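You operate a simulated robot arm through the tools that you are given. There is no shell and no other tool.

You are at the controls of a simulated robot arm. One attempt, no reset.

JOB
Brush the potato in the machine clean; file it in the blue cup.
Fine: a cup of the sample wheel; switch off before you open the hood, shut it again; turn the wheel back to its blank field; the rest ends as it began. Where these are worked on the way, their far stop is far enough and under half their travel is too little: sliding hood.

The check looks at the end state, three seconds after you hand in, the way a careful person would. Anything else that was tipped, shoved, dropped, spilled or broken makes it a failure.

ROBOT AND FRAMES
A 6-joint arm with a two-finger parallel gripper, fixed in place. Base frame: the origin is at the foot of the arm, x ahead of it, y to its left, z up. Lengths are in m, angles in degrees, forces in N, time in s.
With the tool pointing down near the work surface it reaches from about 0.36 to 0.86 m from the base axis. Its first joint turns from -115.0 to 115.0 degrees. Payload 3.43 kg.
The tool frame sits at the grasp point between the pads (the TCP): z along the fingers, y along the line on which they close. The tips reach 0.034 m beyond it. The gripper opens to 0.128 m. The fingers are 0.024 m wide and 0.012 m thick; the gripper's body (0.048 by 0.13 m) begins 0.096 m behind the TCP.
Orientation is that of the tool frame in the base frame, as a unit quaternion [x, y, z, w]. With the fingers straight down and closing along the base's y, the tool's x points along the base's -x, its y along +y and its z along -z.

CONTROLS
- The arm moves only by the tool jog_arm. Its argument "motion" is a list of rows, each an object of numbers (a shift or turn left out is 0, a gripper value left out holds the last): "wx", "wy", "wz": the turn, a rotation vector about the base's x, y, z in degrees; "dx", "dy", "dz": the shift along the base's x, y, z in cm; "claw": the gripper command, from -1 (fully open) to 1 (shut), values between in proportion. In form: [{"wx": .., "wy": .., "wz": .., "dx": .., "dy": .., "dz": .., "claw": ..}, ...]. A call has 1 to 20 rows; each row is the pose to reach, as a shift and turn from the pose commanded when the call began. A row lasts 0.2 s, in which the tool goes at most 0.05 m and 8.6 degrees; a call with a longer step from one row to the next is refused whole, and so is a gripper value outside its range. A pose out of reach is approached as far as the arm can. The call stops where the force on the tool passes 40 N (or 10 N more than at its start, if that is more) or the arm is blocked; 0.2 s more then pass. The fingers move at their own pace (about 0.108 m/s each) and stop on an object; they squeeze with about 25 N. The grip force told is the motor's: it shows also when the fingers shut on nothing. Time passes only in rows, and 0.2 s behind the last, so rows that repeat a pose let the fingers close. It gives the time, the measured TCP pose, the force on the tool (base axes), the opening and the grip force at its end, in the units of the frame above (readings bear some noise), with the torque about the TCP (base axes, N m) and any sound that the robot's microphone picked up.
- Cameras (640 x 400 px; columns grow to the right, rows downward): "scene" is fixed at [0.401, -0.6527, 1.5394]; the picture's right is [0.96, -0.27, 0.00], its down [-0.11, -0.39, -0.91] and it looks along [0.24, 0.88, -0.41] (base axes); focal length 357 px, centre (320, 200). "wrist" rides on the gripper at [0.076, -0.011, -0.16] in the tool frame; the picture's right is [0.15, 0.99, 0.00], its down [-0.88, 0.13, -0.46] and it looks along [-0.45, 0.07, 0.89] (tool axes); focal length 234 px, centre (320, 200).
- camera(camera): a new picture of that camera. It takes no simulated time.
- raise_lower(by): slides the trunk up (or, below 0, down) by that many m; the arm rides with it, the base frame stays. It gives what a move gives, with no picture.
- point_at(camera, pixels): for up to 12 pixels [column, row] of the newest picture of that camera ("zoom" is the newest enlarged one), the place [x, y, z] in the base frame of the surface seen there, good to about 0.002 m, but the place of the scene camera against the robot may be out by one fixed shift of up to 0.012 m in any direction. It takes no simulated time.
- close_up(camera, box): a new picture of the part [left, top, right, bottom] of that camera's present view, enlarged. It takes no simulated time.
- sign_off(): hands the job in; it is judged then, once.

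Unless the task says otherwise, let go and move clear before handing in.

The tools are called after "Emit:" by a JSON object that holds its "method" and its "body". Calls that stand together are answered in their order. jog_arm: Moves the arm, as the interface text tells. Its arguments: {"type":"object","properties":{"motion":{"type":"array"}},"required":["motion"]} The other tools are called the same way: raise_lower (by) slides the trunk up or down; camera (camera) takes a picture; point_at (camera, pixels) gives the place of the surface under pixels of a picture; close_up (camera, box) takes an enlarged picture of a part of a camera's view; sign_off () hands the job in.

At the start:

```text
time_s: 0.0
tool_pos: [0.4728, 0.0865, 1.2446]
ee_rot: [0.0, 1.0, 0.0, -0.001]
wrist_force: [0.6, -0.2, -0.5]
moment: [0.0, 0.02, -0.02]
grip_width: 0.1279
grasp_force: 0.0
trunk travel left (down, up): [-0.675, 0.115]
```

scene: 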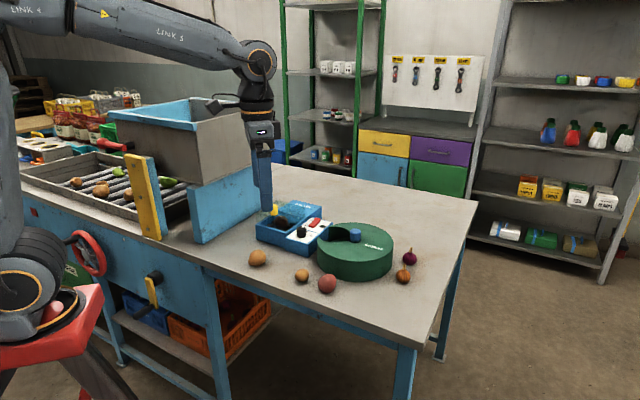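
wrist: 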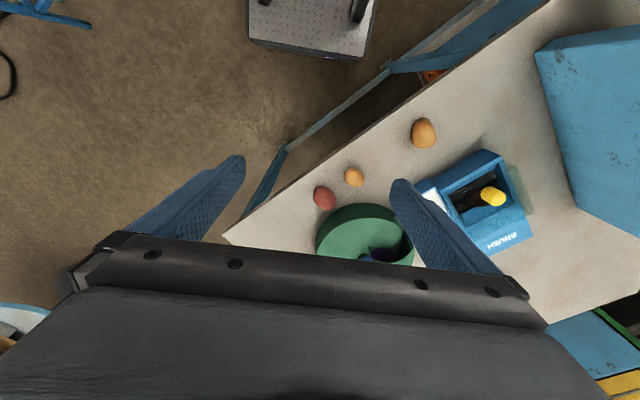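

The scene shows a blue brush machine (around pixel 290,225) and a green sample wheel (355,250) on the table. I'll take enlarged views to understand them.

Emit:
{"method": "close_up", "body": {"camera": "scene", "box": [230, 180, 430, 305]}}

Emit:
{"method": "close_up", "body": {"camera": "wrist", "box": [300, 100, 560, 262]}}

```text
3.20 times, centred on (330, 242) of scene
```

zoom: 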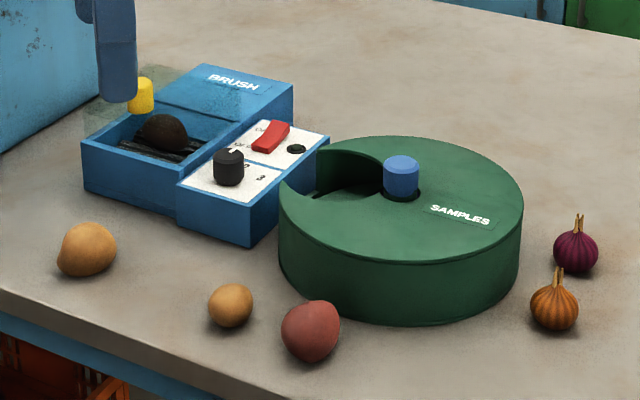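

```text
2.46 times, centred on (430, 181) of wrist
```

zoom: 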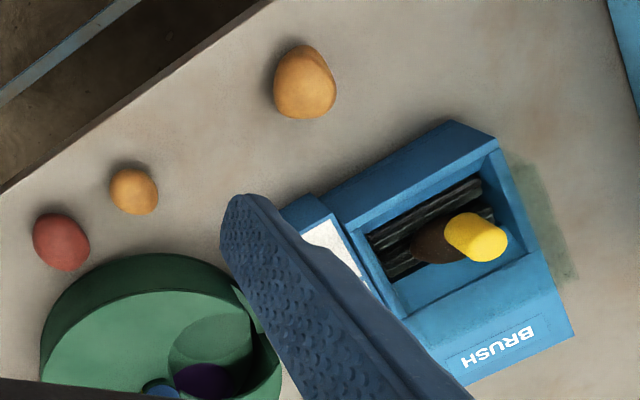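

The machine has a transparent hood with a yellow knob, a panel with a red rocker, a black dial and a dark lamp or button. I'll zoom in further on the panel and the wheel.

Emit:
{"method": "close_up", "body": {"camera": "scene", "box": [280, 210, 344, 250]}}

Emit:
{"method": "close_up", "body": {"camera": "scene", "box": [250, 190, 330, 240]}}

Emit:
{"method": "close_up", "body": {"camera": "scene", "box": [310, 215, 406, 275]}}

```text
10.00 times, centred on (312, 230) of scene
```

zoom: 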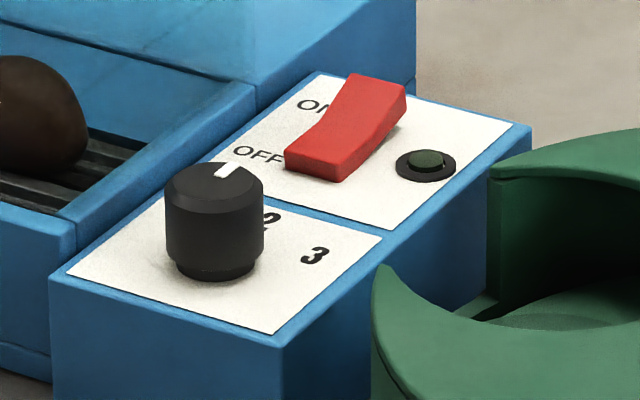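

```text
8.00 times, centred on (290, 215) of scene
```

zoom: 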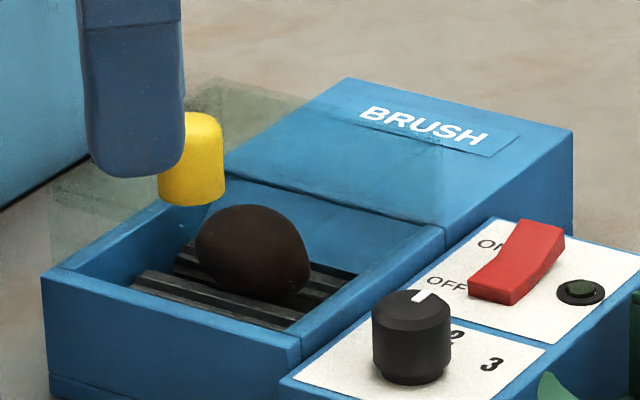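

```text
6.67 times, centred on (358, 245) of scene
```

zoom: 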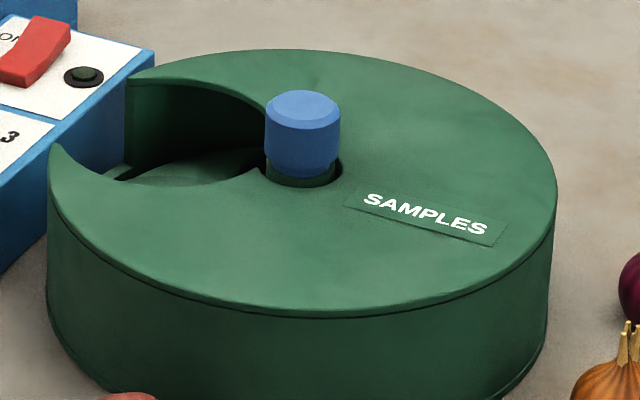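

The rocker's raised end is on the ON side, so it is off, and the lamp is dark. I'll locate the key parts with both cameras, to find the scene camera's fixed shift.

Emit:
{"method": "camera", "body": {"camera": "wrist"}}

Emit:
{"method": "point_at", "body": {"camera": "wrist", "pixels": [[492, 194], [422, 133], [354, 177], [324, 197], [376, 256], [372, 207], [488, 152], [533, 236], [388, 245], [340, 220]]}}

Emit:
{"method": "point_at", "body": {"camera": "scene", "pixels": [[274, 208], [258, 257], [301, 275], [327, 284], [355, 232], [302, 230], [315, 223], [322, 228], [370, 247], [406, 275], [410, 257], [281, 222]]}}

```text
taken
```

wrist: 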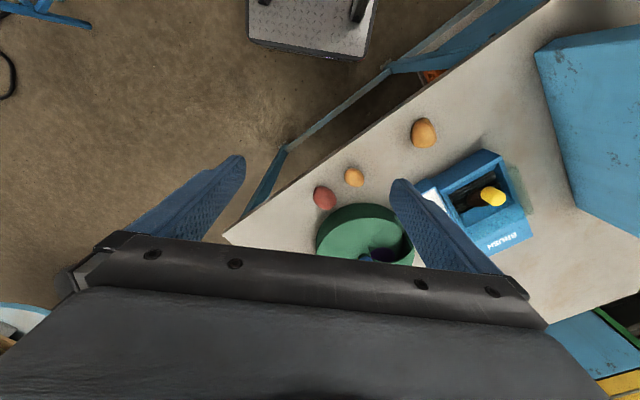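

```text
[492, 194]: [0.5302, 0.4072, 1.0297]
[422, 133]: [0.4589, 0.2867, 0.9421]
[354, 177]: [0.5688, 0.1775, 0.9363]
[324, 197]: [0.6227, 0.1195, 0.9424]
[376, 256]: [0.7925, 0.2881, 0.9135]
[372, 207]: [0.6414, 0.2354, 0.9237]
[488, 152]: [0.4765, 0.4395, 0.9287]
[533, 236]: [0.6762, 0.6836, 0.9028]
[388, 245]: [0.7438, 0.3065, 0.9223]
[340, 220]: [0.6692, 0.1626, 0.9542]
```

```text
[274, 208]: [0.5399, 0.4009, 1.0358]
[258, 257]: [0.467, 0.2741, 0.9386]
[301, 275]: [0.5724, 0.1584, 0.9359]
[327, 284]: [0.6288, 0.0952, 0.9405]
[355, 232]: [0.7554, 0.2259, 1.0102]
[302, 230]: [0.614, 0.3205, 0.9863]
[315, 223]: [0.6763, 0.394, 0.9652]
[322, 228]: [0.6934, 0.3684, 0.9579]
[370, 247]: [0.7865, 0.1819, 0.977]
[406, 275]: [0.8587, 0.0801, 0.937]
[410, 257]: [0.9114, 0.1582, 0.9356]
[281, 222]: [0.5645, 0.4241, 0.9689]
```

The wheel sits near (0.76, 0.22), the machine near (0.56, 0.41), and the table at about z 0.905. I'll move the wrist camera over to look into the wheel's window and at the panel.

Emit:
{"method": "jog_arm", "body": {"motion": [{"dx": 2, "dy": 4}, {"dx": 4, "dy": 8}, {"dx": 6, "dy": 12}, {"dx": 8, "dy": 16}, {"dx": 8, "dy": 16}]}}

Emit:
{"method": "camera", "body": {"camera": "wrist"}}

Emit:
{"method": "camera", "body": {"camera": "scene"}}

```text
time_s: 1.2
tool_pos: [0.5517, 0.247, 1.2444]
ee_rot: [0.001, 1.0, 0.001, 0.0]
wrist_force: [-1.2, -0.4, 0.0]
moment: [-0.01, 0.0, -0.03]
grip_width: 0.1278
grasp_force: 0.0
trunk travel left (down, up): [-0.675, 0.115]
```

```text
taken
```

wrist: 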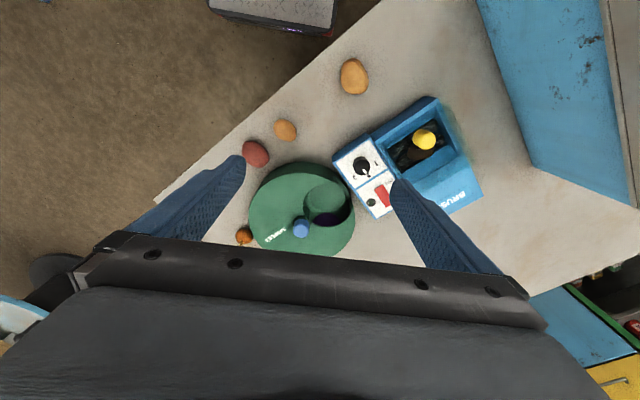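

```text
taken
```

scene: 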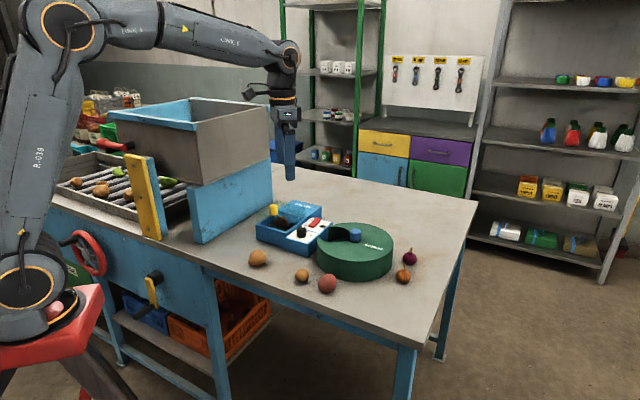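

Emit:
{"method": "close_up", "body": {"camera": "wrist", "box": [240, 150, 368, 262]}}

Emit:
{"method": "close_up", "body": {"camera": "wrist", "box": [325, 90, 485, 220]}}

Emit:
{"method": "close_up", "body": {"camera": "scene", "box": [250, 190, 346, 260]}}

```text
3.57 times, centred on (304, 206) of wrist
```

zoom: 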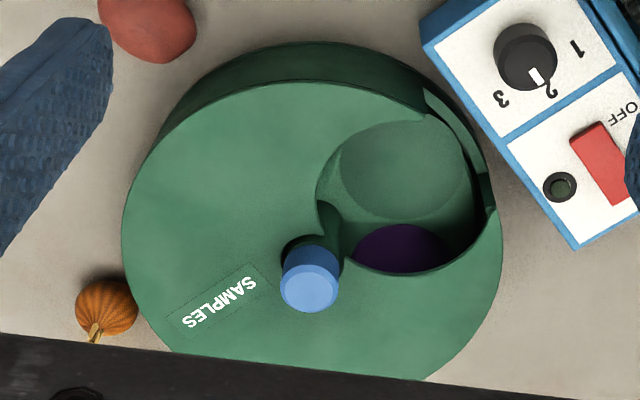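

```text
3.08 times, centred on (405, 155) of wrist
```

zoom: 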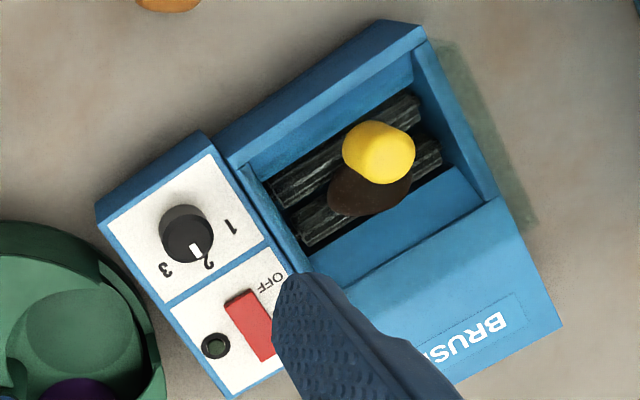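

```text
5.71 times, centred on (298, 225) of scene
```

zoom: 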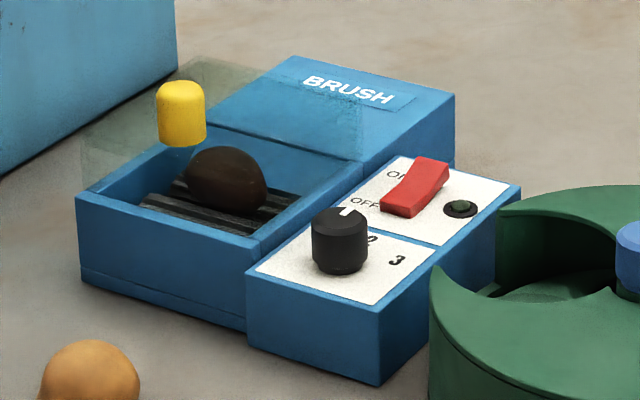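

The dial reads 2 and the rocker is OFF. The window shows a green field with purple beside it at (405,250) in the zoom. Before going lower I'll map the nearby obstacles, meaning the blue hopper on the left and the machine's edges.

Emit:
{"method": "point_at", "body": {"camera": "wrist", "pixels": [[530, 160], [500, 40], [610, 100], [424, 140], [425, 98], [334, 157], [483, 189], [361, 167], [382, 195], [371, 202], [301, 228], [320, 200]]}}

Emit:
{"method": "point_at", "body": {"camera": "scene", "pixels": [[197, 244], [190, 190], [270, 170], [190, 130], [268, 105], [155, 240], [262, 195], [284, 200]]}}

```text
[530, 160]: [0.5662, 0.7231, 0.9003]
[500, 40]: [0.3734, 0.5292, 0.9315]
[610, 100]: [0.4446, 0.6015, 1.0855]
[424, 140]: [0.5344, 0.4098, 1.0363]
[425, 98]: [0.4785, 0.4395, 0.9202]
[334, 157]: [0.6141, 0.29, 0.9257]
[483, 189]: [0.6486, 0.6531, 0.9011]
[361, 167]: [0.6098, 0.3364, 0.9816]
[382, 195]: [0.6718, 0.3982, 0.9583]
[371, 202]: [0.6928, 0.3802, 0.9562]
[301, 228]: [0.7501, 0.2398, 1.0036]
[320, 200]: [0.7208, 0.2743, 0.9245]
```

```text
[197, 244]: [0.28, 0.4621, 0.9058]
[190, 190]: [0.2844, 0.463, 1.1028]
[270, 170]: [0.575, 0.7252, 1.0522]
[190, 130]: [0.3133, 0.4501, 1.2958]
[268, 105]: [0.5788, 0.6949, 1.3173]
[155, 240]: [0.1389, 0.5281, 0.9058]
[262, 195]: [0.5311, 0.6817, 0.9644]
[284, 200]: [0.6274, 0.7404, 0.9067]
```

The hopper wall is about 0.2 m from the hood's knob, so there is room. The scene camera reads about 0.012 m low in y compared with the wrist. I'm moving the wrist camera closer over the brush machine.

Emit:
{"method": "jog_arm", "body": {"motion": [{"dx": -1.6, "dy": 3, "dz": -2}, {"dx": -3.2, "dy": 6, "dz": -4}, {"dx": -4.8, "dy": 9, "dz": -6}, {"dx": -6.4, "dy": 12, "dz": -8}, {"dx": -8, "dy": 15, "dz": -9}, {"dx": -8, "dy": 15, "dz": -9}]}}

Emit:
{"method": "camera", "body": {"camera": "wrist"}}

Emit:
{"method": "close_up", "body": {"camera": "wrist", "box": [200, 80, 456, 240]}}

```text
time_s: 2.6
tool_pos: [0.4715, 0.3977, 1.1541]
ee_rot: [0.0, 1.0, 0.0, 0.0]
wrist_force: [-0.6, -0.5, -0.1]
moment: [0.0, 0.02, 0.03]
grip_width: 0.1279
grasp_force: 0.0
trunk travel left (down, up): [-0.675, 0.115]
```

```text
taken
```

wrist: 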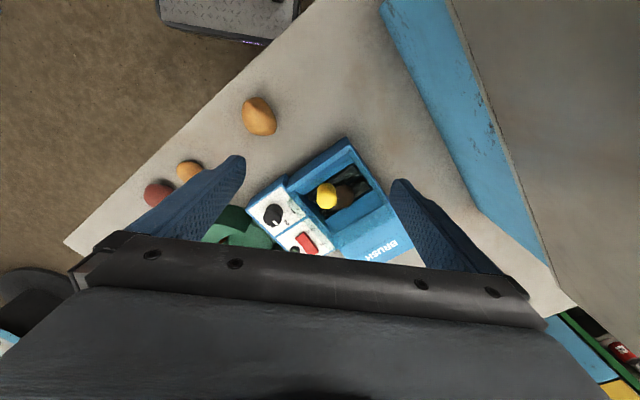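

```text
2.50 times, centred on (328, 160) of wrist
```

zoom: 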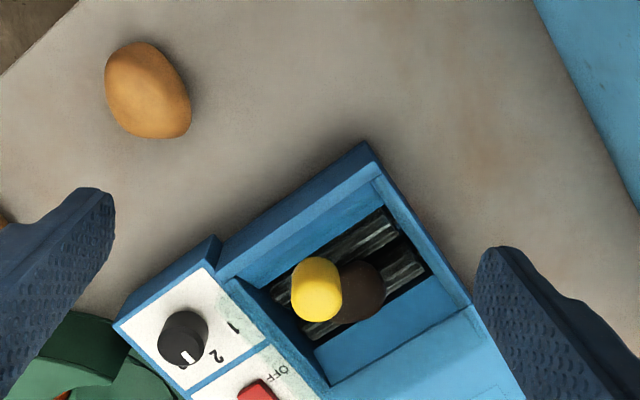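

The hood's glass is nearly invisible from above. I'll measure the machine's corners, the knob, the potato and the panel to fix its orientation.

Emit:
{"method": "point_at", "body": {"camera": "zoom", "pixels": [[365, 145], [217, 280], [472, 300], [315, 275], [315, 300], [365, 290], [183, 340], [216, 240], [116, 328], [258, 392], [330, 385], [400, 330]]}}

Emit:
{"method": "point_at", "body": {"camera": "wrist", "pixels": [[307, 243], [295, 250], [272, 214], [326, 188], [349, 140], [259, 116], [189, 171], [300, 236], [314, 250], [380, 245]]}}

```text
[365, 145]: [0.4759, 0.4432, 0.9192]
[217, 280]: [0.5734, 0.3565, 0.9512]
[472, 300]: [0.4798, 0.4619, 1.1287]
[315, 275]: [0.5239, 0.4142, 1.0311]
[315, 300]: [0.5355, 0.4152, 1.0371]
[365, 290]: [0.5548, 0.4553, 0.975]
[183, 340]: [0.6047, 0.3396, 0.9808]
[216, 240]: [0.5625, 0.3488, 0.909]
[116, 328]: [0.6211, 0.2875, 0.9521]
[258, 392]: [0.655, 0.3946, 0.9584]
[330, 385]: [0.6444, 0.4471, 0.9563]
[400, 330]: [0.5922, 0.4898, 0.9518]
```

```text
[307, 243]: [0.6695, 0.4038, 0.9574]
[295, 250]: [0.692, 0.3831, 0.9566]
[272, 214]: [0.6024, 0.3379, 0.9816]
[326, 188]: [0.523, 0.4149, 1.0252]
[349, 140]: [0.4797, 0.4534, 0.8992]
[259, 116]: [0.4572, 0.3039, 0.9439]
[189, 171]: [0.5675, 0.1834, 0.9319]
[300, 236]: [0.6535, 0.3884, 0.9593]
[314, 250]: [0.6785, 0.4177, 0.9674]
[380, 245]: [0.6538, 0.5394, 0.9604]
```

The machine's long axis runs about u=(0.66, 0.75). The yellow knob (0.530, 0.414, top 1.037) is at the hood's front edge. The rocker's OFF end is near (0.6535, 0.388), and its raised ON end is near (0.680, 0.419). I'll shut the fingers, turn them into line with the machine and hover over the ON end.

Emit:
{"method": "jog_arm", "body": {"motion": [{"wz": -7, "dx": 3.5, "dy": 0.4, "dz": 0, "claw": 1}, {"wz": -14, "dx": 7, "dy": 0.8, "dz": 0, "claw": 1}, {"wz": -21, "dx": 10.5, "dy": 1.2, "dz": 0, "claw": 1}, {"wz": -28, "dx": 14, "dy": 1.6, "dz": -1, "claw": 1}, {"wz": -35, "dx": 17.5, "dy": 2.0, "dz": -3, "claw": 1}, {"wz": -41.6, "dx": 20.9, "dy": 2.45, "dz": -6, "claw": 1}, {"wz": -41.6, "dx": 20.9, "dy": 2.45, "dz": -8, "claw": 1}, {"wz": -41.6, "dx": 20.9, "dy": 2.45, "dz": -8, "claw": 1}]}}

Emit:
{"method": "camera", "body": {"camera": "wrist"}}

Emit:
{"method": "close_up", "body": {"camera": "scene", "box": [250, 170, 346, 260]}}

```text
time_s: 4.4
tool_pos: [0.6825, 0.4223, 1.0728]
ee_rot: [0.355, 0.935, 0.001, 0.0]
wrist_force: [-0.5, 1.1, 0.3]
moment: [0.02, -0.01, -0.02]
grip_width: 0.0
grasp_force: 24.5
trunk travel left (down, up): [-0.675, 0.115]
```

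```text
taken
```

wrist: 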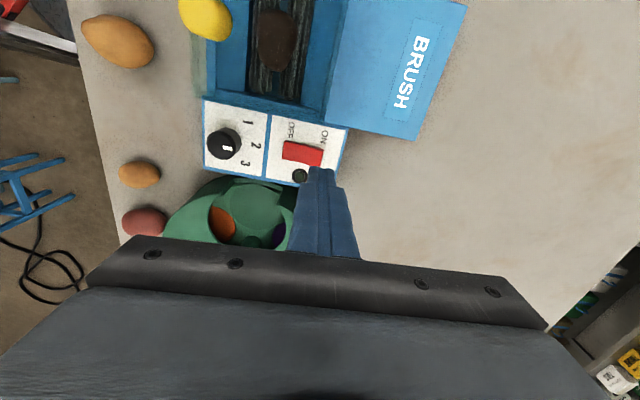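

```text
4.44 times, centred on (298, 215) of scene
```

zoom: 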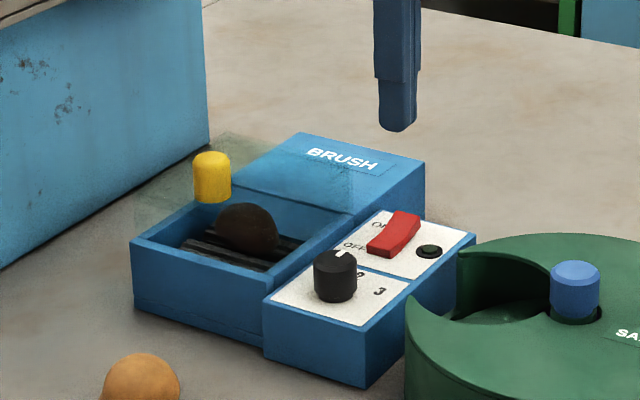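

The wrist view is now square with the machine. The window shows a green blank in the middle, an orange cup at (222,222) and purple at (278,237). I'll measure the rocker precisely.

Emit:
{"method": "close_up", "body": {"camera": "wrist", "box": [200, 90, 360, 190]}}

Emit:
{"method": "point_at", "body": {"camera": "wrist", "pixels": [[320, 145], [320, 155], [321, 164], [285, 148], [285, 155], [302, 153], [300, 176], [205, 135], [347, 128], [340, 140], [268, 140]]}}

```text
4.00 times, centred on (280, 140) of wrist
```

zoom: 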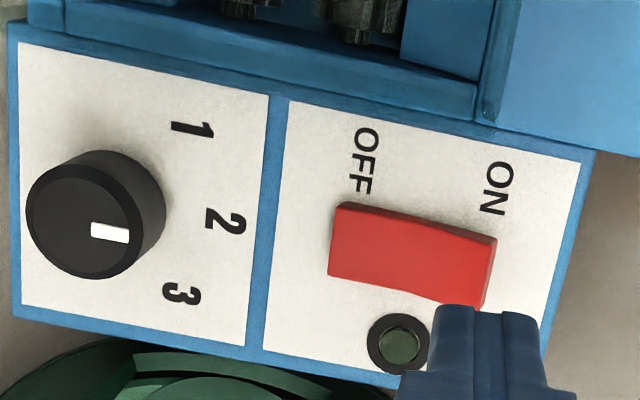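

```text
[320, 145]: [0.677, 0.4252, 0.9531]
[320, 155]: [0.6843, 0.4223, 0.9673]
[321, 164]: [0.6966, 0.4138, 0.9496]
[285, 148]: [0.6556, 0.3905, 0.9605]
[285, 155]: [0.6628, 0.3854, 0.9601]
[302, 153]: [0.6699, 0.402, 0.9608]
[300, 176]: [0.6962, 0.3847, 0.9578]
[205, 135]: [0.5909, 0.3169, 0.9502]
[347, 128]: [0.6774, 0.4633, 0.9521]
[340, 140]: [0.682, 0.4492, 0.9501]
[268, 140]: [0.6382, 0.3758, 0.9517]
```

The ON end is at (0.684, 0.422, 0.967) and my fingers are right above it. I'll press down gradually and then back off.

Emit:
{"method": "jog_arm", "body": {"motion": [{"dz": -4}, {"dz": -6.5}, {"dz": -7.2}, {"dz": -7.6}, {"dz": -8.0}, {"dz": -8.3}]}}

Emit:
{"method": "close_up", "body": {"camera": "scene", "box": [250, 170, 346, 260]}}

```text
time_s: 5.8
tool_pos: [0.6828, 0.4234, 0.9941]
ee_rot: [0.355, 0.935, 0.001, 0.002]
wrist_force: [-0.2, -0.4, 11.8]
moment: [-0.05, 0.07, 0.0]
grip_width: 0.0
grasp_force: 25.0
trunk travel left (down, up): [-0.675, 0.115]
```

```text
4.44 times, centred on (298, 215) of scene
```

zoom: 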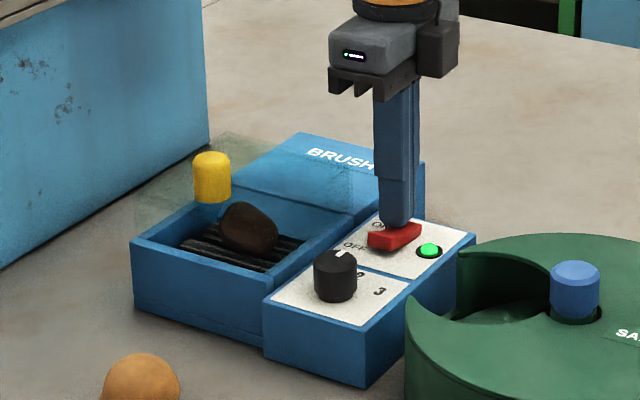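

The lamp is lit green and the potato has shifted on its rollers, so the brush is running. I'll lift off, park over the OFF end and watch the potato.

Emit:
{"method": "jog_arm", "body": {"motion": [{"dz": 3}, {"dz": 6}, {"dx": -1.4, "dy": -1.8, "dz": 7}, {"dx": -2.75, "dy": -3.6, "dz": 7}, {"dx": -2.75, "dy": -3.6, "dz": 7}]}}

Emit:
{"method": "close_up", "body": {"camera": "scene", "box": [250, 190, 330, 250]}}

Emit:
{"method": "camera", "body": {"camera": "wrist"}}

```text
time_s: 7.0
tool_pos: [0.6521, 0.3853, 1.0607]
ee_rot: [0.355, 0.935, 0.001, 0.0]
wrist_force: [0.0, -0.1, -0.8]
moment: [-0.02, -0.01, 0.02]
grip_width: 0.0
grasp_force: 24.7
trunk travel left (down, up): [-0.675, 0.115]
```

```text
6.67 times, centred on (290, 220) of scene
```

zoom: 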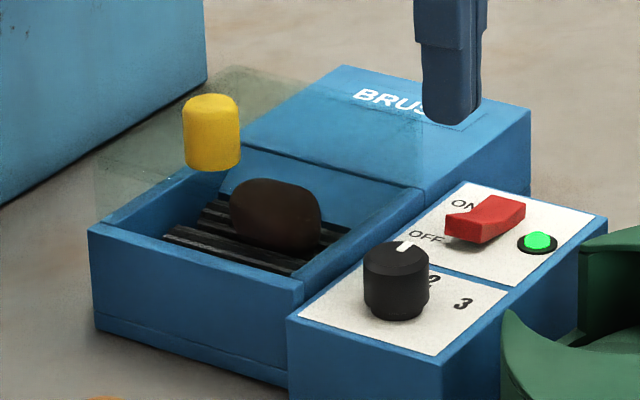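

```text
taken
```

wrist: 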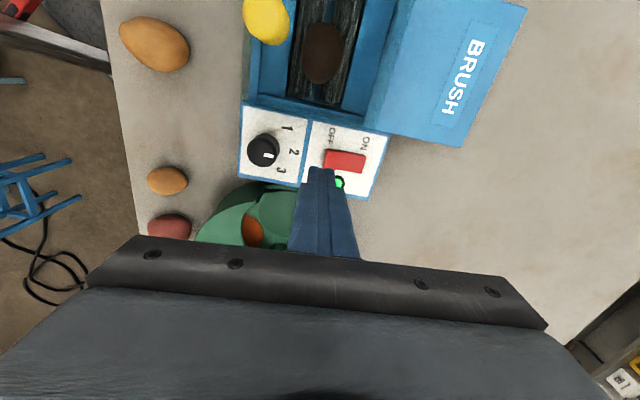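

The lamp stays on, and the potato at (275,212) in the zoom is still dark but getting slightly lighter. I'll wait a few seconds and look again.

Emit:
{"method": "jog_arm", "body": {"motion": [{"dz": 0}, {"dz": 0}, {"dz": 0}, {"dz": 0}, {"dz": 0}, {"dz": 0}, {"dz": 0}, {"dz": 0}, {"dz": 0}, {"dz": 0}]}}

Emit:
{"method": "close_up", "body": {"camera": "scene", "box": [250, 190, 330, 250]}}

```text
time_s: 9.2
tool_pos: [0.6533, 0.3853, 1.0621]
ee_rot: [0.356, 0.934, 0.0, 0.0]
wrist_force: [-0.4, -0.4, -0.5]
moment: [0.02, -0.01, 0.03]
grip_width: 0.0002
grasp_force: 25.4
trunk travel left (down, up): [-0.675, 0.115]
```

```text
6.67 times, centred on (290, 220) of scene
```

zoom: 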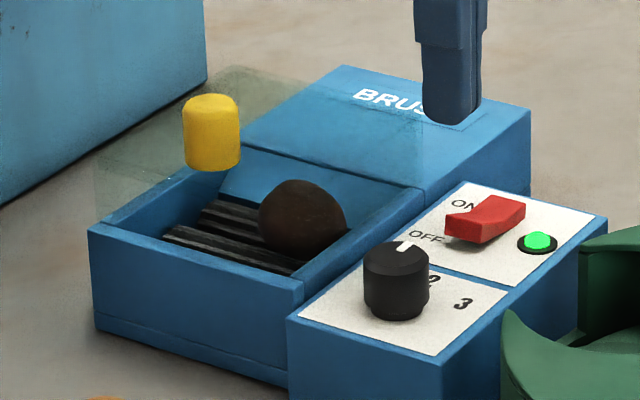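

The potato is still brown but slightly paler, and it is turning. I'll keep waiting and check often.

Emit:
{"method": "jog_arm", "body": {"motion": [{"dz": 0}, {"dz": 0}, {"dz": 0}, {"dz": 0}, {"dz": 0}, {"dz": 0}, {"dz": 0}, {"dz": 0}, {"dz": 0}, {"dz": 0}, {"dz": 0}, {"dz": 0}, {"dz": 0}, {"dz": 0}]}}

Emit:
{"method": "close_up", "body": {"camera": "scene", "box": [250, 190, 330, 250]}}

```text
time_s: 12.2
tool_pos: [0.653, 0.3852, 1.0611]
ee_rot: [0.356, 0.935, 0.0, 0.0]
wrist_force: [0.1, -0.6, -0.1]
moment: [0.03, 0.02, 0.03]
grip_width: 0.0
grasp_force: 24.6
trunk travel left (down, up): [-0.675, 0.115]
```

```text
6.67 times, centred on (290, 220) of scene
```

zoom: 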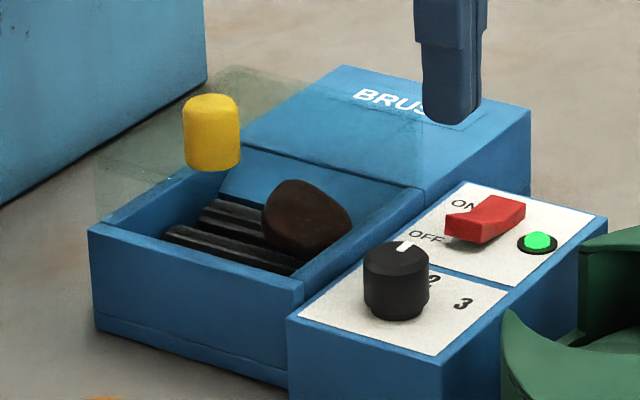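

It is slowly turning redder and lighter. I'll wait longer.

Emit:
{"method": "jog_arm", "body": {"motion": [{"dz": 0}, {"dz": 0}, {"dz": 0}, {"dz": 0}, {"dz": 0}, {"dz": 0}, {"dz": 0}, {"dz": 0}, {"dz": 0}, {"dz": 0}, {"dz": 0}, {"dz": 0}, {"dz": 0}, {"dz": 0}, {"dz": 0}, {"dz": 0}, {"dz": 0}, {"dz": 0}, {"dz": 0}, {"dz": 0}]}}

Emit:
{"method": "close_up", "body": {"camera": "scene", "box": [250, 190, 330, 250]}}

Emit:
{"method": "close_up", "body": {"camera": "wrist", "box": [230, 0, 430, 125]}}

```text
time_s: 16.4
tool_pos: [0.6528, 0.3848, 1.0606]
ee_rot: [0.356, 0.935, 0.0, 0.0]
wrist_force: [-0.2, 1.1, 0.1]
moment: [0.0, 0.02, 0.03]
grip_width: 0.0004
grasp_force: 25.2
trunk travel left (down, up): [-0.675, 0.115]
```

```text
6.67 times, centred on (290, 220) of scene
```

zoom: 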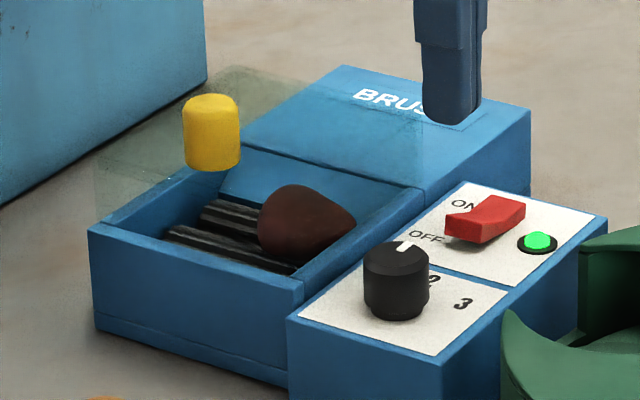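

```text
3.20 times, centred on (330, 62) of wrist
```

zoom: 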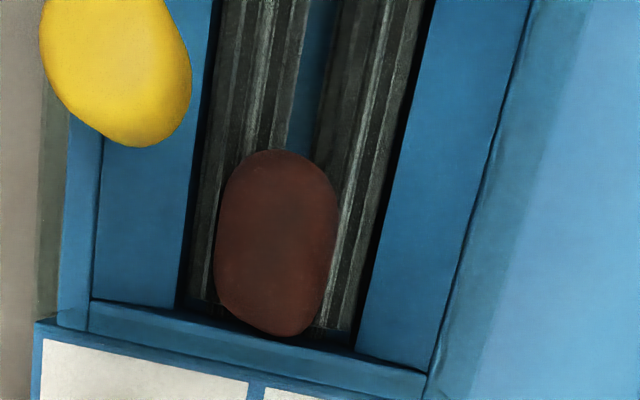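

The potato is now reddish brown and the brushing is progressing. I'll wait more and check again.

Emit:
{"method": "jog_arm", "body": {"motion": [{"dz": 0}, {"dz": 0}, {"dz": 0}, {"dz": 0}, {"dz": 0}, {"dz": 0}, {"dz": 0}, {"dz": 0}, {"dz": 0}, {"dz": 0}, {"dz": 0}, {"dz": 0}, {"dz": 0}, {"dz": 0}, {"dz": 0}, {"dz": 0}, {"dz": 0}, {"dz": 0}, {"dz": 0}, {"dz": 0}]}}

Emit:
{"method": "close_up", "body": {"camera": "scene", "box": [250, 190, 330, 250]}}

Emit:
{"method": "close_up", "body": {"camera": "wrist", "box": [230, 0, 430, 125]}}

```text
time_s: 20.6
tool_pos: [0.6521, 0.3848, 1.0611]
ee_rot: [0.356, 0.935, 0.0, 0.001]
wrist_force: [-0.6, -0.4, 0.4]
moment: [-0.02, 0.0, 0.02]
grip_width: 0.0
grasp_force: 25.1
trunk travel left (down, up): [-0.675, 0.115]
```

```text
6.67 times, centred on (290, 220) of scene
```

zoom: 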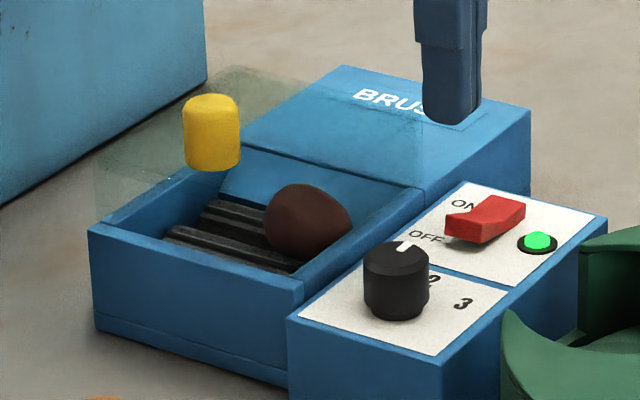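

```text
3.20 times, centred on (330, 62) of wrist
```

zoom: 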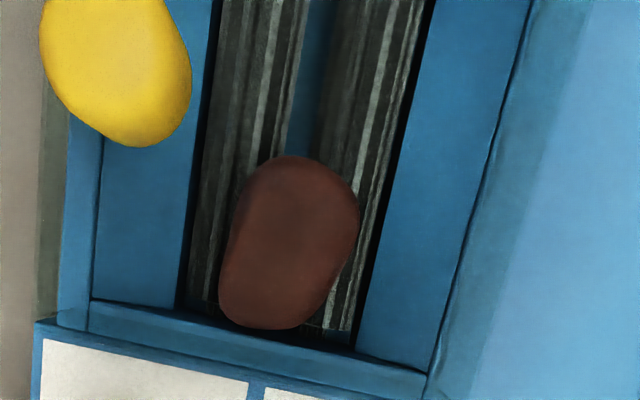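

The colour keeps brightening slowly. I'll continue the wait, with checks in between.

Emit:
{"method": "jog_arm", "body": {"motion": [{"dz": 0}, {"dz": 0}, {"dz": 0}, {"dz": 0}, {"dz": 0}, {"dz": 0}, {"dz": 0}, {"dz": 0}, {"dz": 0}, {"dz": 0}, {"dz": 0}, {"dz": 0}, {"dz": 0}, {"dz": 0}, {"dz": 0}, {"dz": 0}, {"dz": 0}, {"dz": 0}, {"dz": 0}, {"dz": 0}]}}

Emit:
{"method": "close_up", "body": {"camera": "wrist", "box": [230, 0, 430, 125]}}

Emit:
{"method": "close_up", "body": {"camera": "scene", "box": [250, 190, 346, 262]}}

```text
time_s: 24.8
tool_pos: [0.6539, 0.3856, 1.062]
ee_rot: [0.355, 0.935, 0.0, 0.0]
wrist_force: [0.4, 0.9, 0.5]
moment: [0.01, 0.01, -0.03]
grip_width: 0.0
grasp_force: 24.7
trunk travel left (down, up): [-0.675, 0.115]
```

```text
3.20 times, centred on (330, 62) of wrist
```

zoom: 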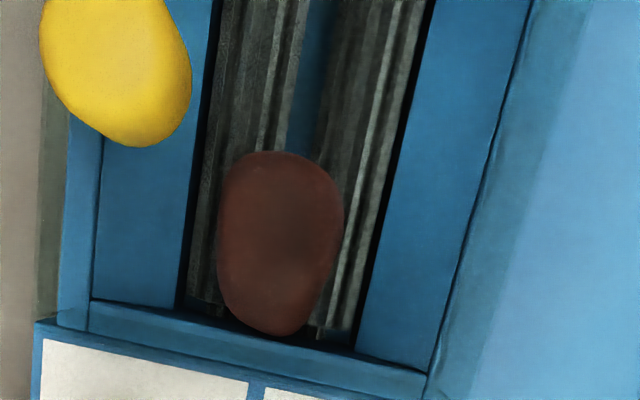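

```text
5.56 times, centred on (298, 226) of scene
```

zoom: 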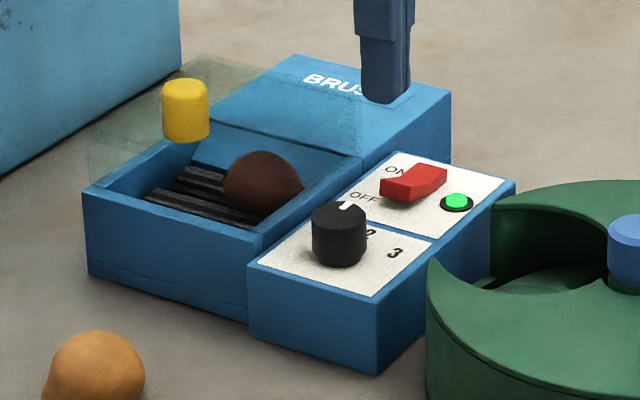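

There is a dark smudge at (285,230) on an otherwise reddish potato, so it is not clean yet. I'll keep waiting.

Emit:
{"method": "jog_arm", "body": {"motion": [{"dz": 0}, {"dz": 0}, {"dz": 0}, {"dz": 0}, {"dz": 0}, {"dz": 0}, {"dz": 0}, {"dz": 0}, {"dz": 0}, {"dz": 0}, {"dz": 0}, {"dz": 0}, {"dz": 0}, {"dz": 0}, {"dz": 0}, {"dz": 0}, {"dz": 0}, {"dz": 0}, {"dz": 0}, {"dz": 0}]}}

Emit:
{"method": "close_up", "body": {"camera": "wrist", "box": [230, 0, 430, 125]}}

Emit:
{"method": "jog_arm", "body": {"motion": [{"dz": 0}, {"dz": 0}, {"dz": 0}, {"dz": 0}, {"dz": 0}, {"dz": 0}, {"dz": 0}, {"dz": 0}, {"dz": 0}, {"dz": 0}, {"dz": 0}, {"dz": 0}, {"dz": 0}, {"dz": 0}, {"dz": 0}, {"dz": 0}, {"dz": 0}, {"dz": 0}, {"dz": 0}, {"dz": 0}]}}

Emit:
{"method": "close_up", "body": {"camera": "wrist", "box": [230, 0, 430, 125]}}

Emit:
{"method": "close_up", "body": {"camera": "scene", "box": [250, 190, 346, 262]}}

```text
time_s: 29.0
tool_pos: [0.6519, 0.385, 1.0612]
ee_rot: [0.355, 0.935, -0.001, 0.0]
wrist_force: [0.4, 0.8, -0.4]
moment: [0.01, -0.01, -0.01]
grip_width: 0.0
grasp_force: 24.6
trunk travel left (down, up): [-0.675, 0.115]
```

```text
3.20 times, centred on (330, 62) of wrist
```

zoom: 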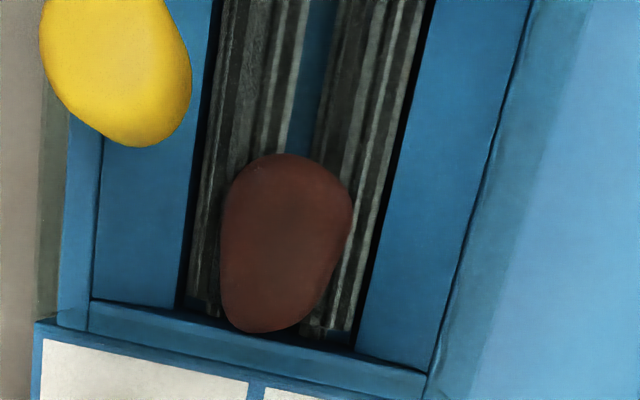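

```text
time_s: 33.2
tool_pos: [0.6523, 0.3854, 1.0608]
ee_rot: [0.355, 0.935, 0.0, 0.001]
wrist_force: [-0.2, 0.4, -0.2]
moment: [0.0, -0.02, 0.01]
grip_width: 0.0
grasp_force: 24.4
trunk travel left (down, up): [-0.675, 0.115]
```

```text
3.20 times, centred on (330, 62) of wrist
```

zoom: 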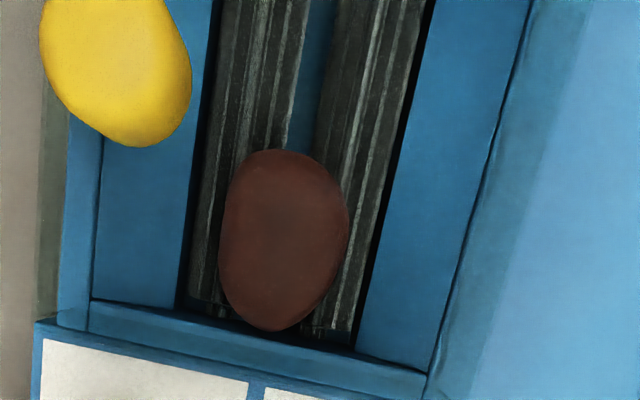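

```text
5.56 times, centred on (298, 226) of scene
```

zoom: 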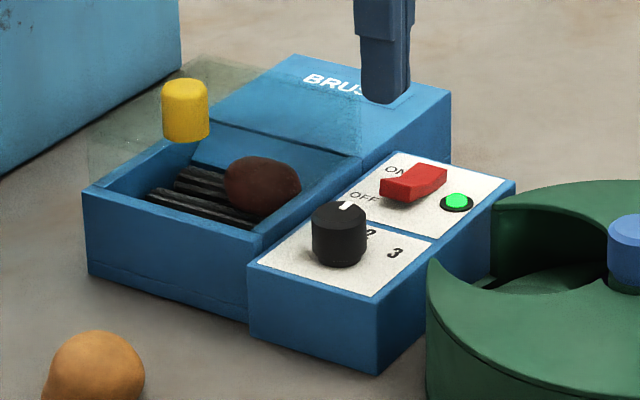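

The change has become slow and it may have levelled off. I'll look much closer at the potato now, then again after a wait, to judge whether it is still changing.

Emit:
{"method": "close_up", "body": {"camera": "scene", "box": [276, 208, 308, 228]}}

Emit:
{"method": "jog_arm", "body": {"motion": [{"dz": 0}, {"dz": 0}, {"dz": 0}, {"dz": 0}, {"dz": 0}, {"dz": 0}, {"dz": 0}, {"dz": 0}, {"dz": 0}, {"dz": 0}, {"dz": 0}, {"dz": 0}, {"dz": 0}, {"dz": 0}, {"dz": 0}, {"dz": 0}, {"dz": 0}, {"dz": 0}, {"dz": 0}, {"dz": 0}]}}

Emit:
{"method": "close_up", "body": {"camera": "scene", "box": [276, 208, 308, 228]}}

Emit:
{"method": "close_up", "body": {"camera": "wrist", "box": [280, 30, 360, 110]}}

```text
16.00 times, centred on (292, 218) of scene
```

zoom: 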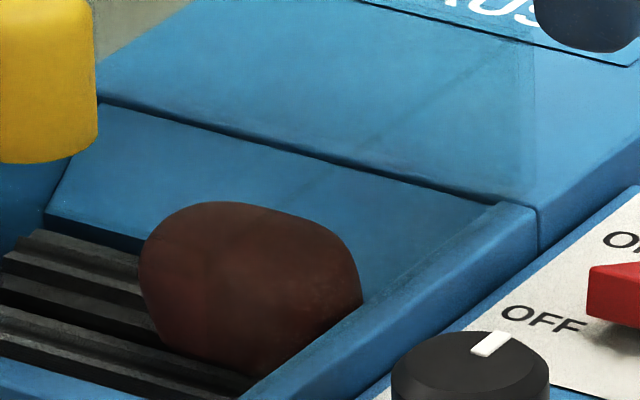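

```text
time_s: 37.4
tool_pos: [0.6528, 0.3849, 1.0604]
ee_rot: [0.355, 0.935, 0.0, 0.0]
wrist_force: [0.5, -0.5, -0.2]
moment: [-0.01, -0.01, -0.01]
grip_width: 0.0
grasp_force: 24.7
trunk travel left (down, up): [-0.675, 0.115]
```

```text
16.00 times, centred on (292, 218) of scene
```

zoom: 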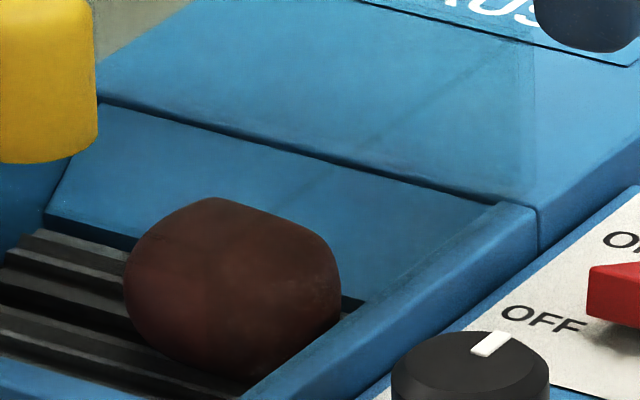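

```text
5.00 times, centred on (320, 70) of wrist
```

zoom: 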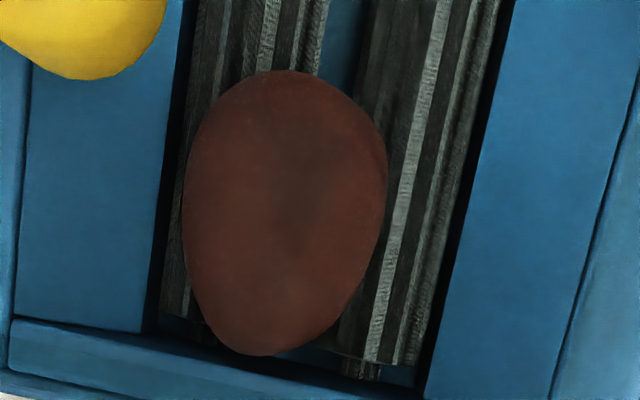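

It is a muddy red now and still differs from the bright red potato on the table, so I'll keep brushing and compare.

Emit:
{"method": "jog_arm", "body": {"motion": [{"dz": 0}, {"dz": 0}, {"dz": 0}, {"dz": 0}, {"dz": 0}, {"dz": 0}, {"dz": 0}, {"dz": 0}, {"dz": 0}, {"dz": 0}, {"dz": 0}, {"dz": 0}, {"dz": 0}, {"dz": 0}, {"dz": 0}, {"dz": 0}, {"dz": 0}, {"dz": 0}, {"dz": 0}, {"dz": 0}]}}

Emit:
{"method": "jog_arm", "body": {"motion": [{"dz": 0}, {"dz": 0}, {"dz": 0}, {"dz": 0}, {"dz": 0}, {"dz": 0}, {"dz": 0}, {"dz": 0}, {"dz": 0}, {"dz": 0}, {"dz": 0}, {"dz": 0}, {"dz": 0}, {"dz": 0}, {"dz": 0}, {"dz": 0}, {"dz": 0}, {"dz": 0}, {"dz": 0}, {"dz": 0}]}}

Emit:
{"method": "close_up", "body": {"camera": "scene", "box": [276, 208, 308, 228]}}

Emit:
{"method": "close_up", "body": {"camera": "wrist", "box": [280, 30, 360, 110]}}

Emit:
{"method": "camera", "body": {"camera": "wrist"}}

```text
time_s: 41.6
tool_pos: [0.6527, 0.3851, 1.0611]
ee_rot: [0.355, 0.935, 0.0, 0.0]
wrist_force: [-0.3, 0.1, -0.3]
moment: [-0.01, 0.01, -0.05]
grip_width: 0.0001
grasp_force: 24.9
trunk travel left (down, up): [-0.675, 0.115]
```

```text
time_s: 45.8
tool_pos: [0.6531, 0.3846, 1.0602]
ee_rot: [0.355, 0.935, 0.0, 0.0]
wrist_force: [-0.4, 0.4, 0.2]
moment: [0.0, -0.01, -0.03]
grip_width: 0.0
grasp_force: 24.9
trunk travel left (down, up): [-0.675, 0.115]
```

```text
16.00 times, centred on (292, 218) of scene
```

zoom: 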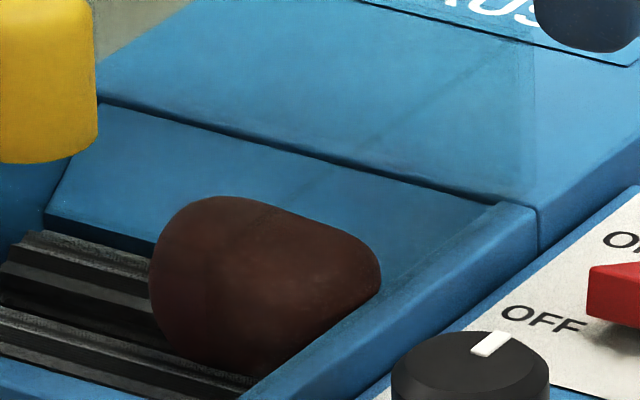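

```text
5.00 times, centred on (320, 70) of wrist
```

zoom: 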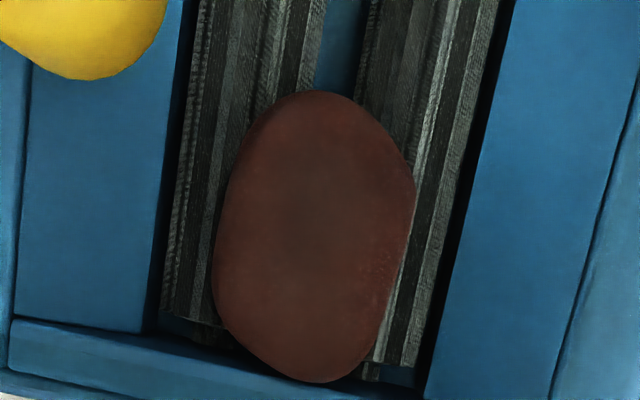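

```text
taken
```

wrist: 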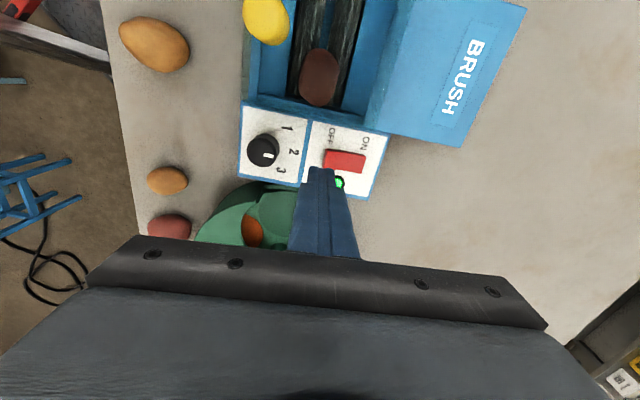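

The colour has levelled off at a clean red. Under the tinted hood, the blue of the tray is dimmed in the same way as the red is compared with the red potato on the table. I'll switch off by pressing the OFF end below me, then inspect.

Emit:
{"method": "jog_arm", "body": {"motion": [{"dz": -4}, {"dz": -5.5}, {"dz": -6.2}, {"dz": -6.6}, {"dz": -7.0}, {"dz": -7.0}]}}

Emit:
{"method": "close_up", "body": {"camera": "scene", "box": [250, 190, 346, 262]}}

```text
time_s: 47.2
tool_pos: [0.6529, 0.3856, 0.9931]
ee_rot: [0.355, 0.935, 0.0, 0.0]
wrist_force: [-3.9, -1.6, 16.8]
moment: [0.01, 0.02, 0.01]
grip_width: 0.0
grasp_force: 25.6
trunk travel left (down, up): [-0.675, 0.115]
```

```text
5.56 times, centred on (298, 226) of scene
```

zoom: 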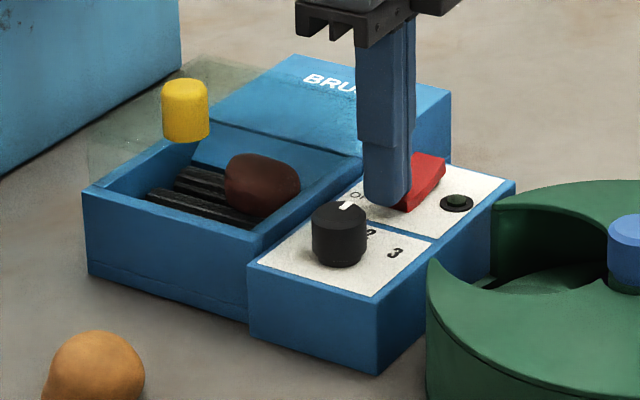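

The lamp is dark and the rocker is back at OFF. I'll lift off and hover over the hood's yellow knob with the fingers partly open.

Emit:
{"method": "jog_arm", "body": {"motion": [{"dz": 4}, {"dz": 8}, {"dz": 12}, {"dz": 14.8, "dx": -3, "dy": 0.7}, {"dz": 14.8, "dx": -6, "dy": 1.4, "claw": -0.1}, {"dz": 14.8, "dx": -9.2, "dy": 2.1, "claw": -0.1}, {"dz": 14.8, "dx": -12.4, "dy": 2.9, "claw": -0.1}, {"dz": 14.8, "dx": -12.4, "dy": 2.9, "claw": -0.1}]}}

Emit:
{"method": "camera", "body": {"camera": "wrist"}}

Emit:
{"method": "close_up", "body": {"camera": "scene", "box": [240, 170, 346, 262]}}

```text
time_s: 49.0
tool_pos: [0.5282, 0.4158, 1.1388]
ee_rot: [0.355, 0.935, 0.0, 0.0]
wrist_force: [-0.9, 0.0, 0.0]
moment: [-0.01, 0.0, -0.01]
grip_width: 0.0704
grasp_force: 0.0
trunk travel left (down, up): [-0.675, 0.115]
```

```text
taken
```

wrist: 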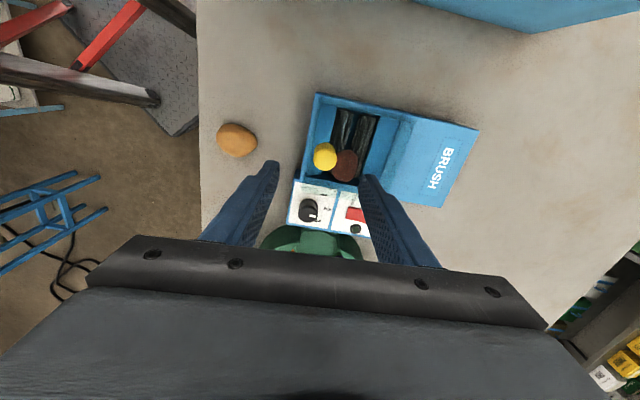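

```text
4.35 times, centred on (293, 216) of scene
```

zoom: 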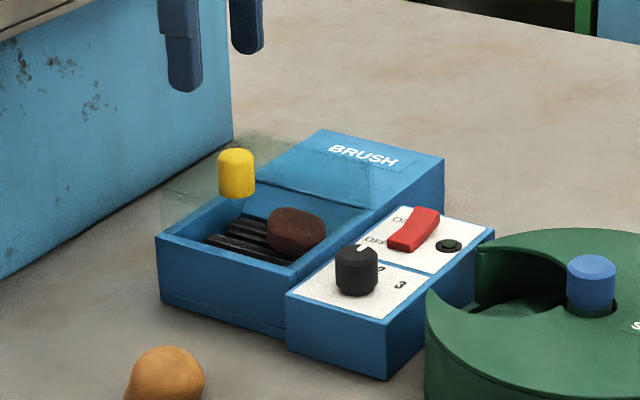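

The knob sits at (325,157), between the fingers. I'll zoom in for its extents and height and for the hood edges.

Emit:
{"method": "close_up", "body": {"camera": "wrist", "box": [280, 80, 420, 190]}}

Emit:
{"method": "point_at", "body": {"camera": "wrist", "pixels": [[325, 150], [325, 157], [325, 165], [318, 157], [333, 157], [345, 160], [347, 150], [347, 175], [345, 105], [312, 95], [410, 118], [478, 130]]}}

```text
3.64 times, centred on (350, 135) of wrist
```

zoom: 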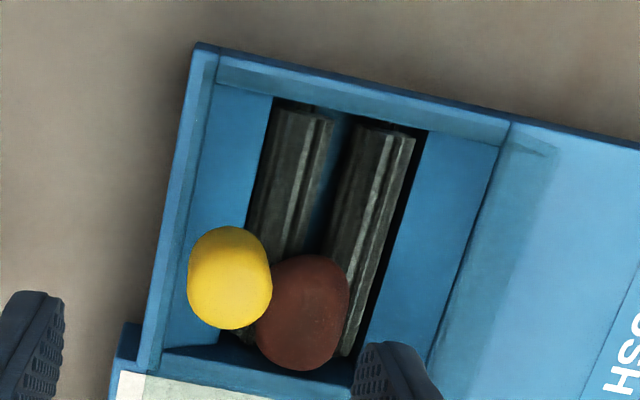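

```text
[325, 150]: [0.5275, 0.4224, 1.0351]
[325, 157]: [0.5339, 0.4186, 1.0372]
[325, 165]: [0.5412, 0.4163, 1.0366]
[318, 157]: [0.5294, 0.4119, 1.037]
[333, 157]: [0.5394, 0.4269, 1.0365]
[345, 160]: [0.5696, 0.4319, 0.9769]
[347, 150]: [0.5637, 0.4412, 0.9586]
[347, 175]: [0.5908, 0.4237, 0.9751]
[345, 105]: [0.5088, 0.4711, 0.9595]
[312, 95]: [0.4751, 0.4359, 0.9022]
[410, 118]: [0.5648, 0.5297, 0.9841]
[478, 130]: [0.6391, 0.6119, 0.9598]
```

The knob's top centre is about (0.536, 0.4175, 1.037). I'll align with it, lower until the tips are at about 1.011, and close on it.

Emit:
{"method": "jog_arm", "body": {"motion": [{"dx": 0.6, "dy": 0.35, "dz": -3}, {"dx": 0.6, "dy": 0.35, "dz": -6.5}, {"dx": 0.6, "dy": 0.35, "dz": -8.5}, {"dx": 0.6, "dy": 0.35, "dz": -9.5}, {"dx": 0.6, "dy": 0.35, "dz": -9.5}]}}

Emit:
{"method": "close_up", "body": {"camera": "scene", "box": [240, 170, 346, 262]}}

Emit:
{"method": "camera", "body": {"camera": "wrist"}}

```text
time_s: 50.2
tool_pos: [0.5359, 0.4169, 1.0446]
ee_rot: [0.355, 0.935, 0.0, 0.0]
wrist_force: [0.2, 0.0, 0.1]
moment: [0.01, 0.02, 0.0]
grip_width: 0.0703
grasp_force: 0.0
trunk travel left (down, up): [-0.675, 0.115]
```

```text
4.35 times, centred on (293, 216) of scene
```

zoom: 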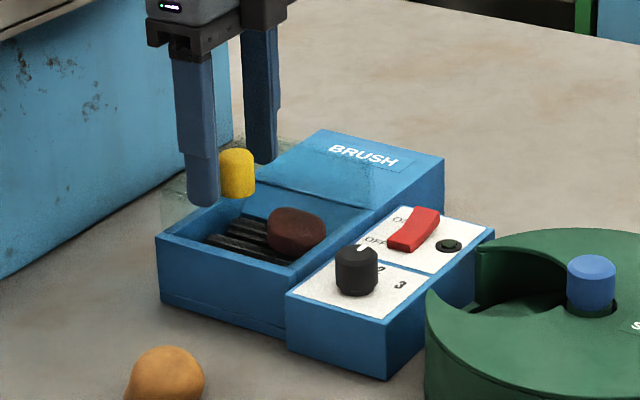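

```text
taken
```

wrist: 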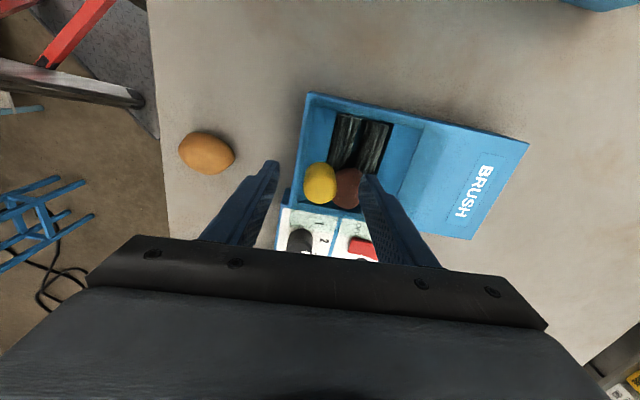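

The fingers straddle the knob with no contact. I'll close on it.

Emit:
{"method": "jog_arm", "body": {"motion": [{"claw": 0.3}, {"claw": 1}, {"claw": 1}, {"claw": 1}]}}

Emit:
{"method": "close_up", "body": {"camera": "scene", "box": [240, 170, 346, 262]}}

```text
time_s: 51.2
tool_pos: [0.5364, 0.4185, 1.0447]
ee_rot: [0.355, 0.935, 0.0, 0.0]
wrist_force: [1.1, 2.1, -1.6]
moment: [0.01, -0.01, -0.22]
grip_width: 0.0268
grasp_force: 44.9
trunk travel left (down, up): [-0.675, 0.115]
```

```text
4.35 times, centred on (293, 216) of scene
```

zoom: 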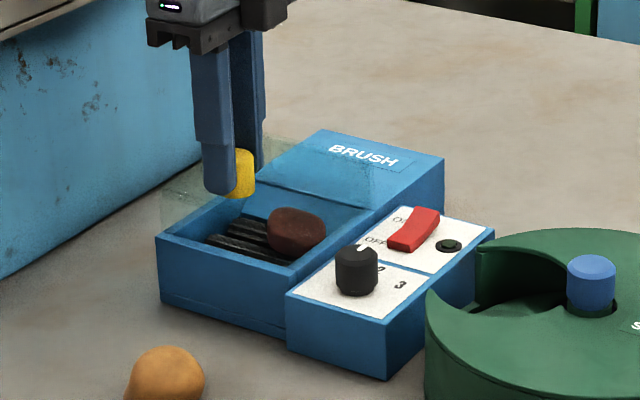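

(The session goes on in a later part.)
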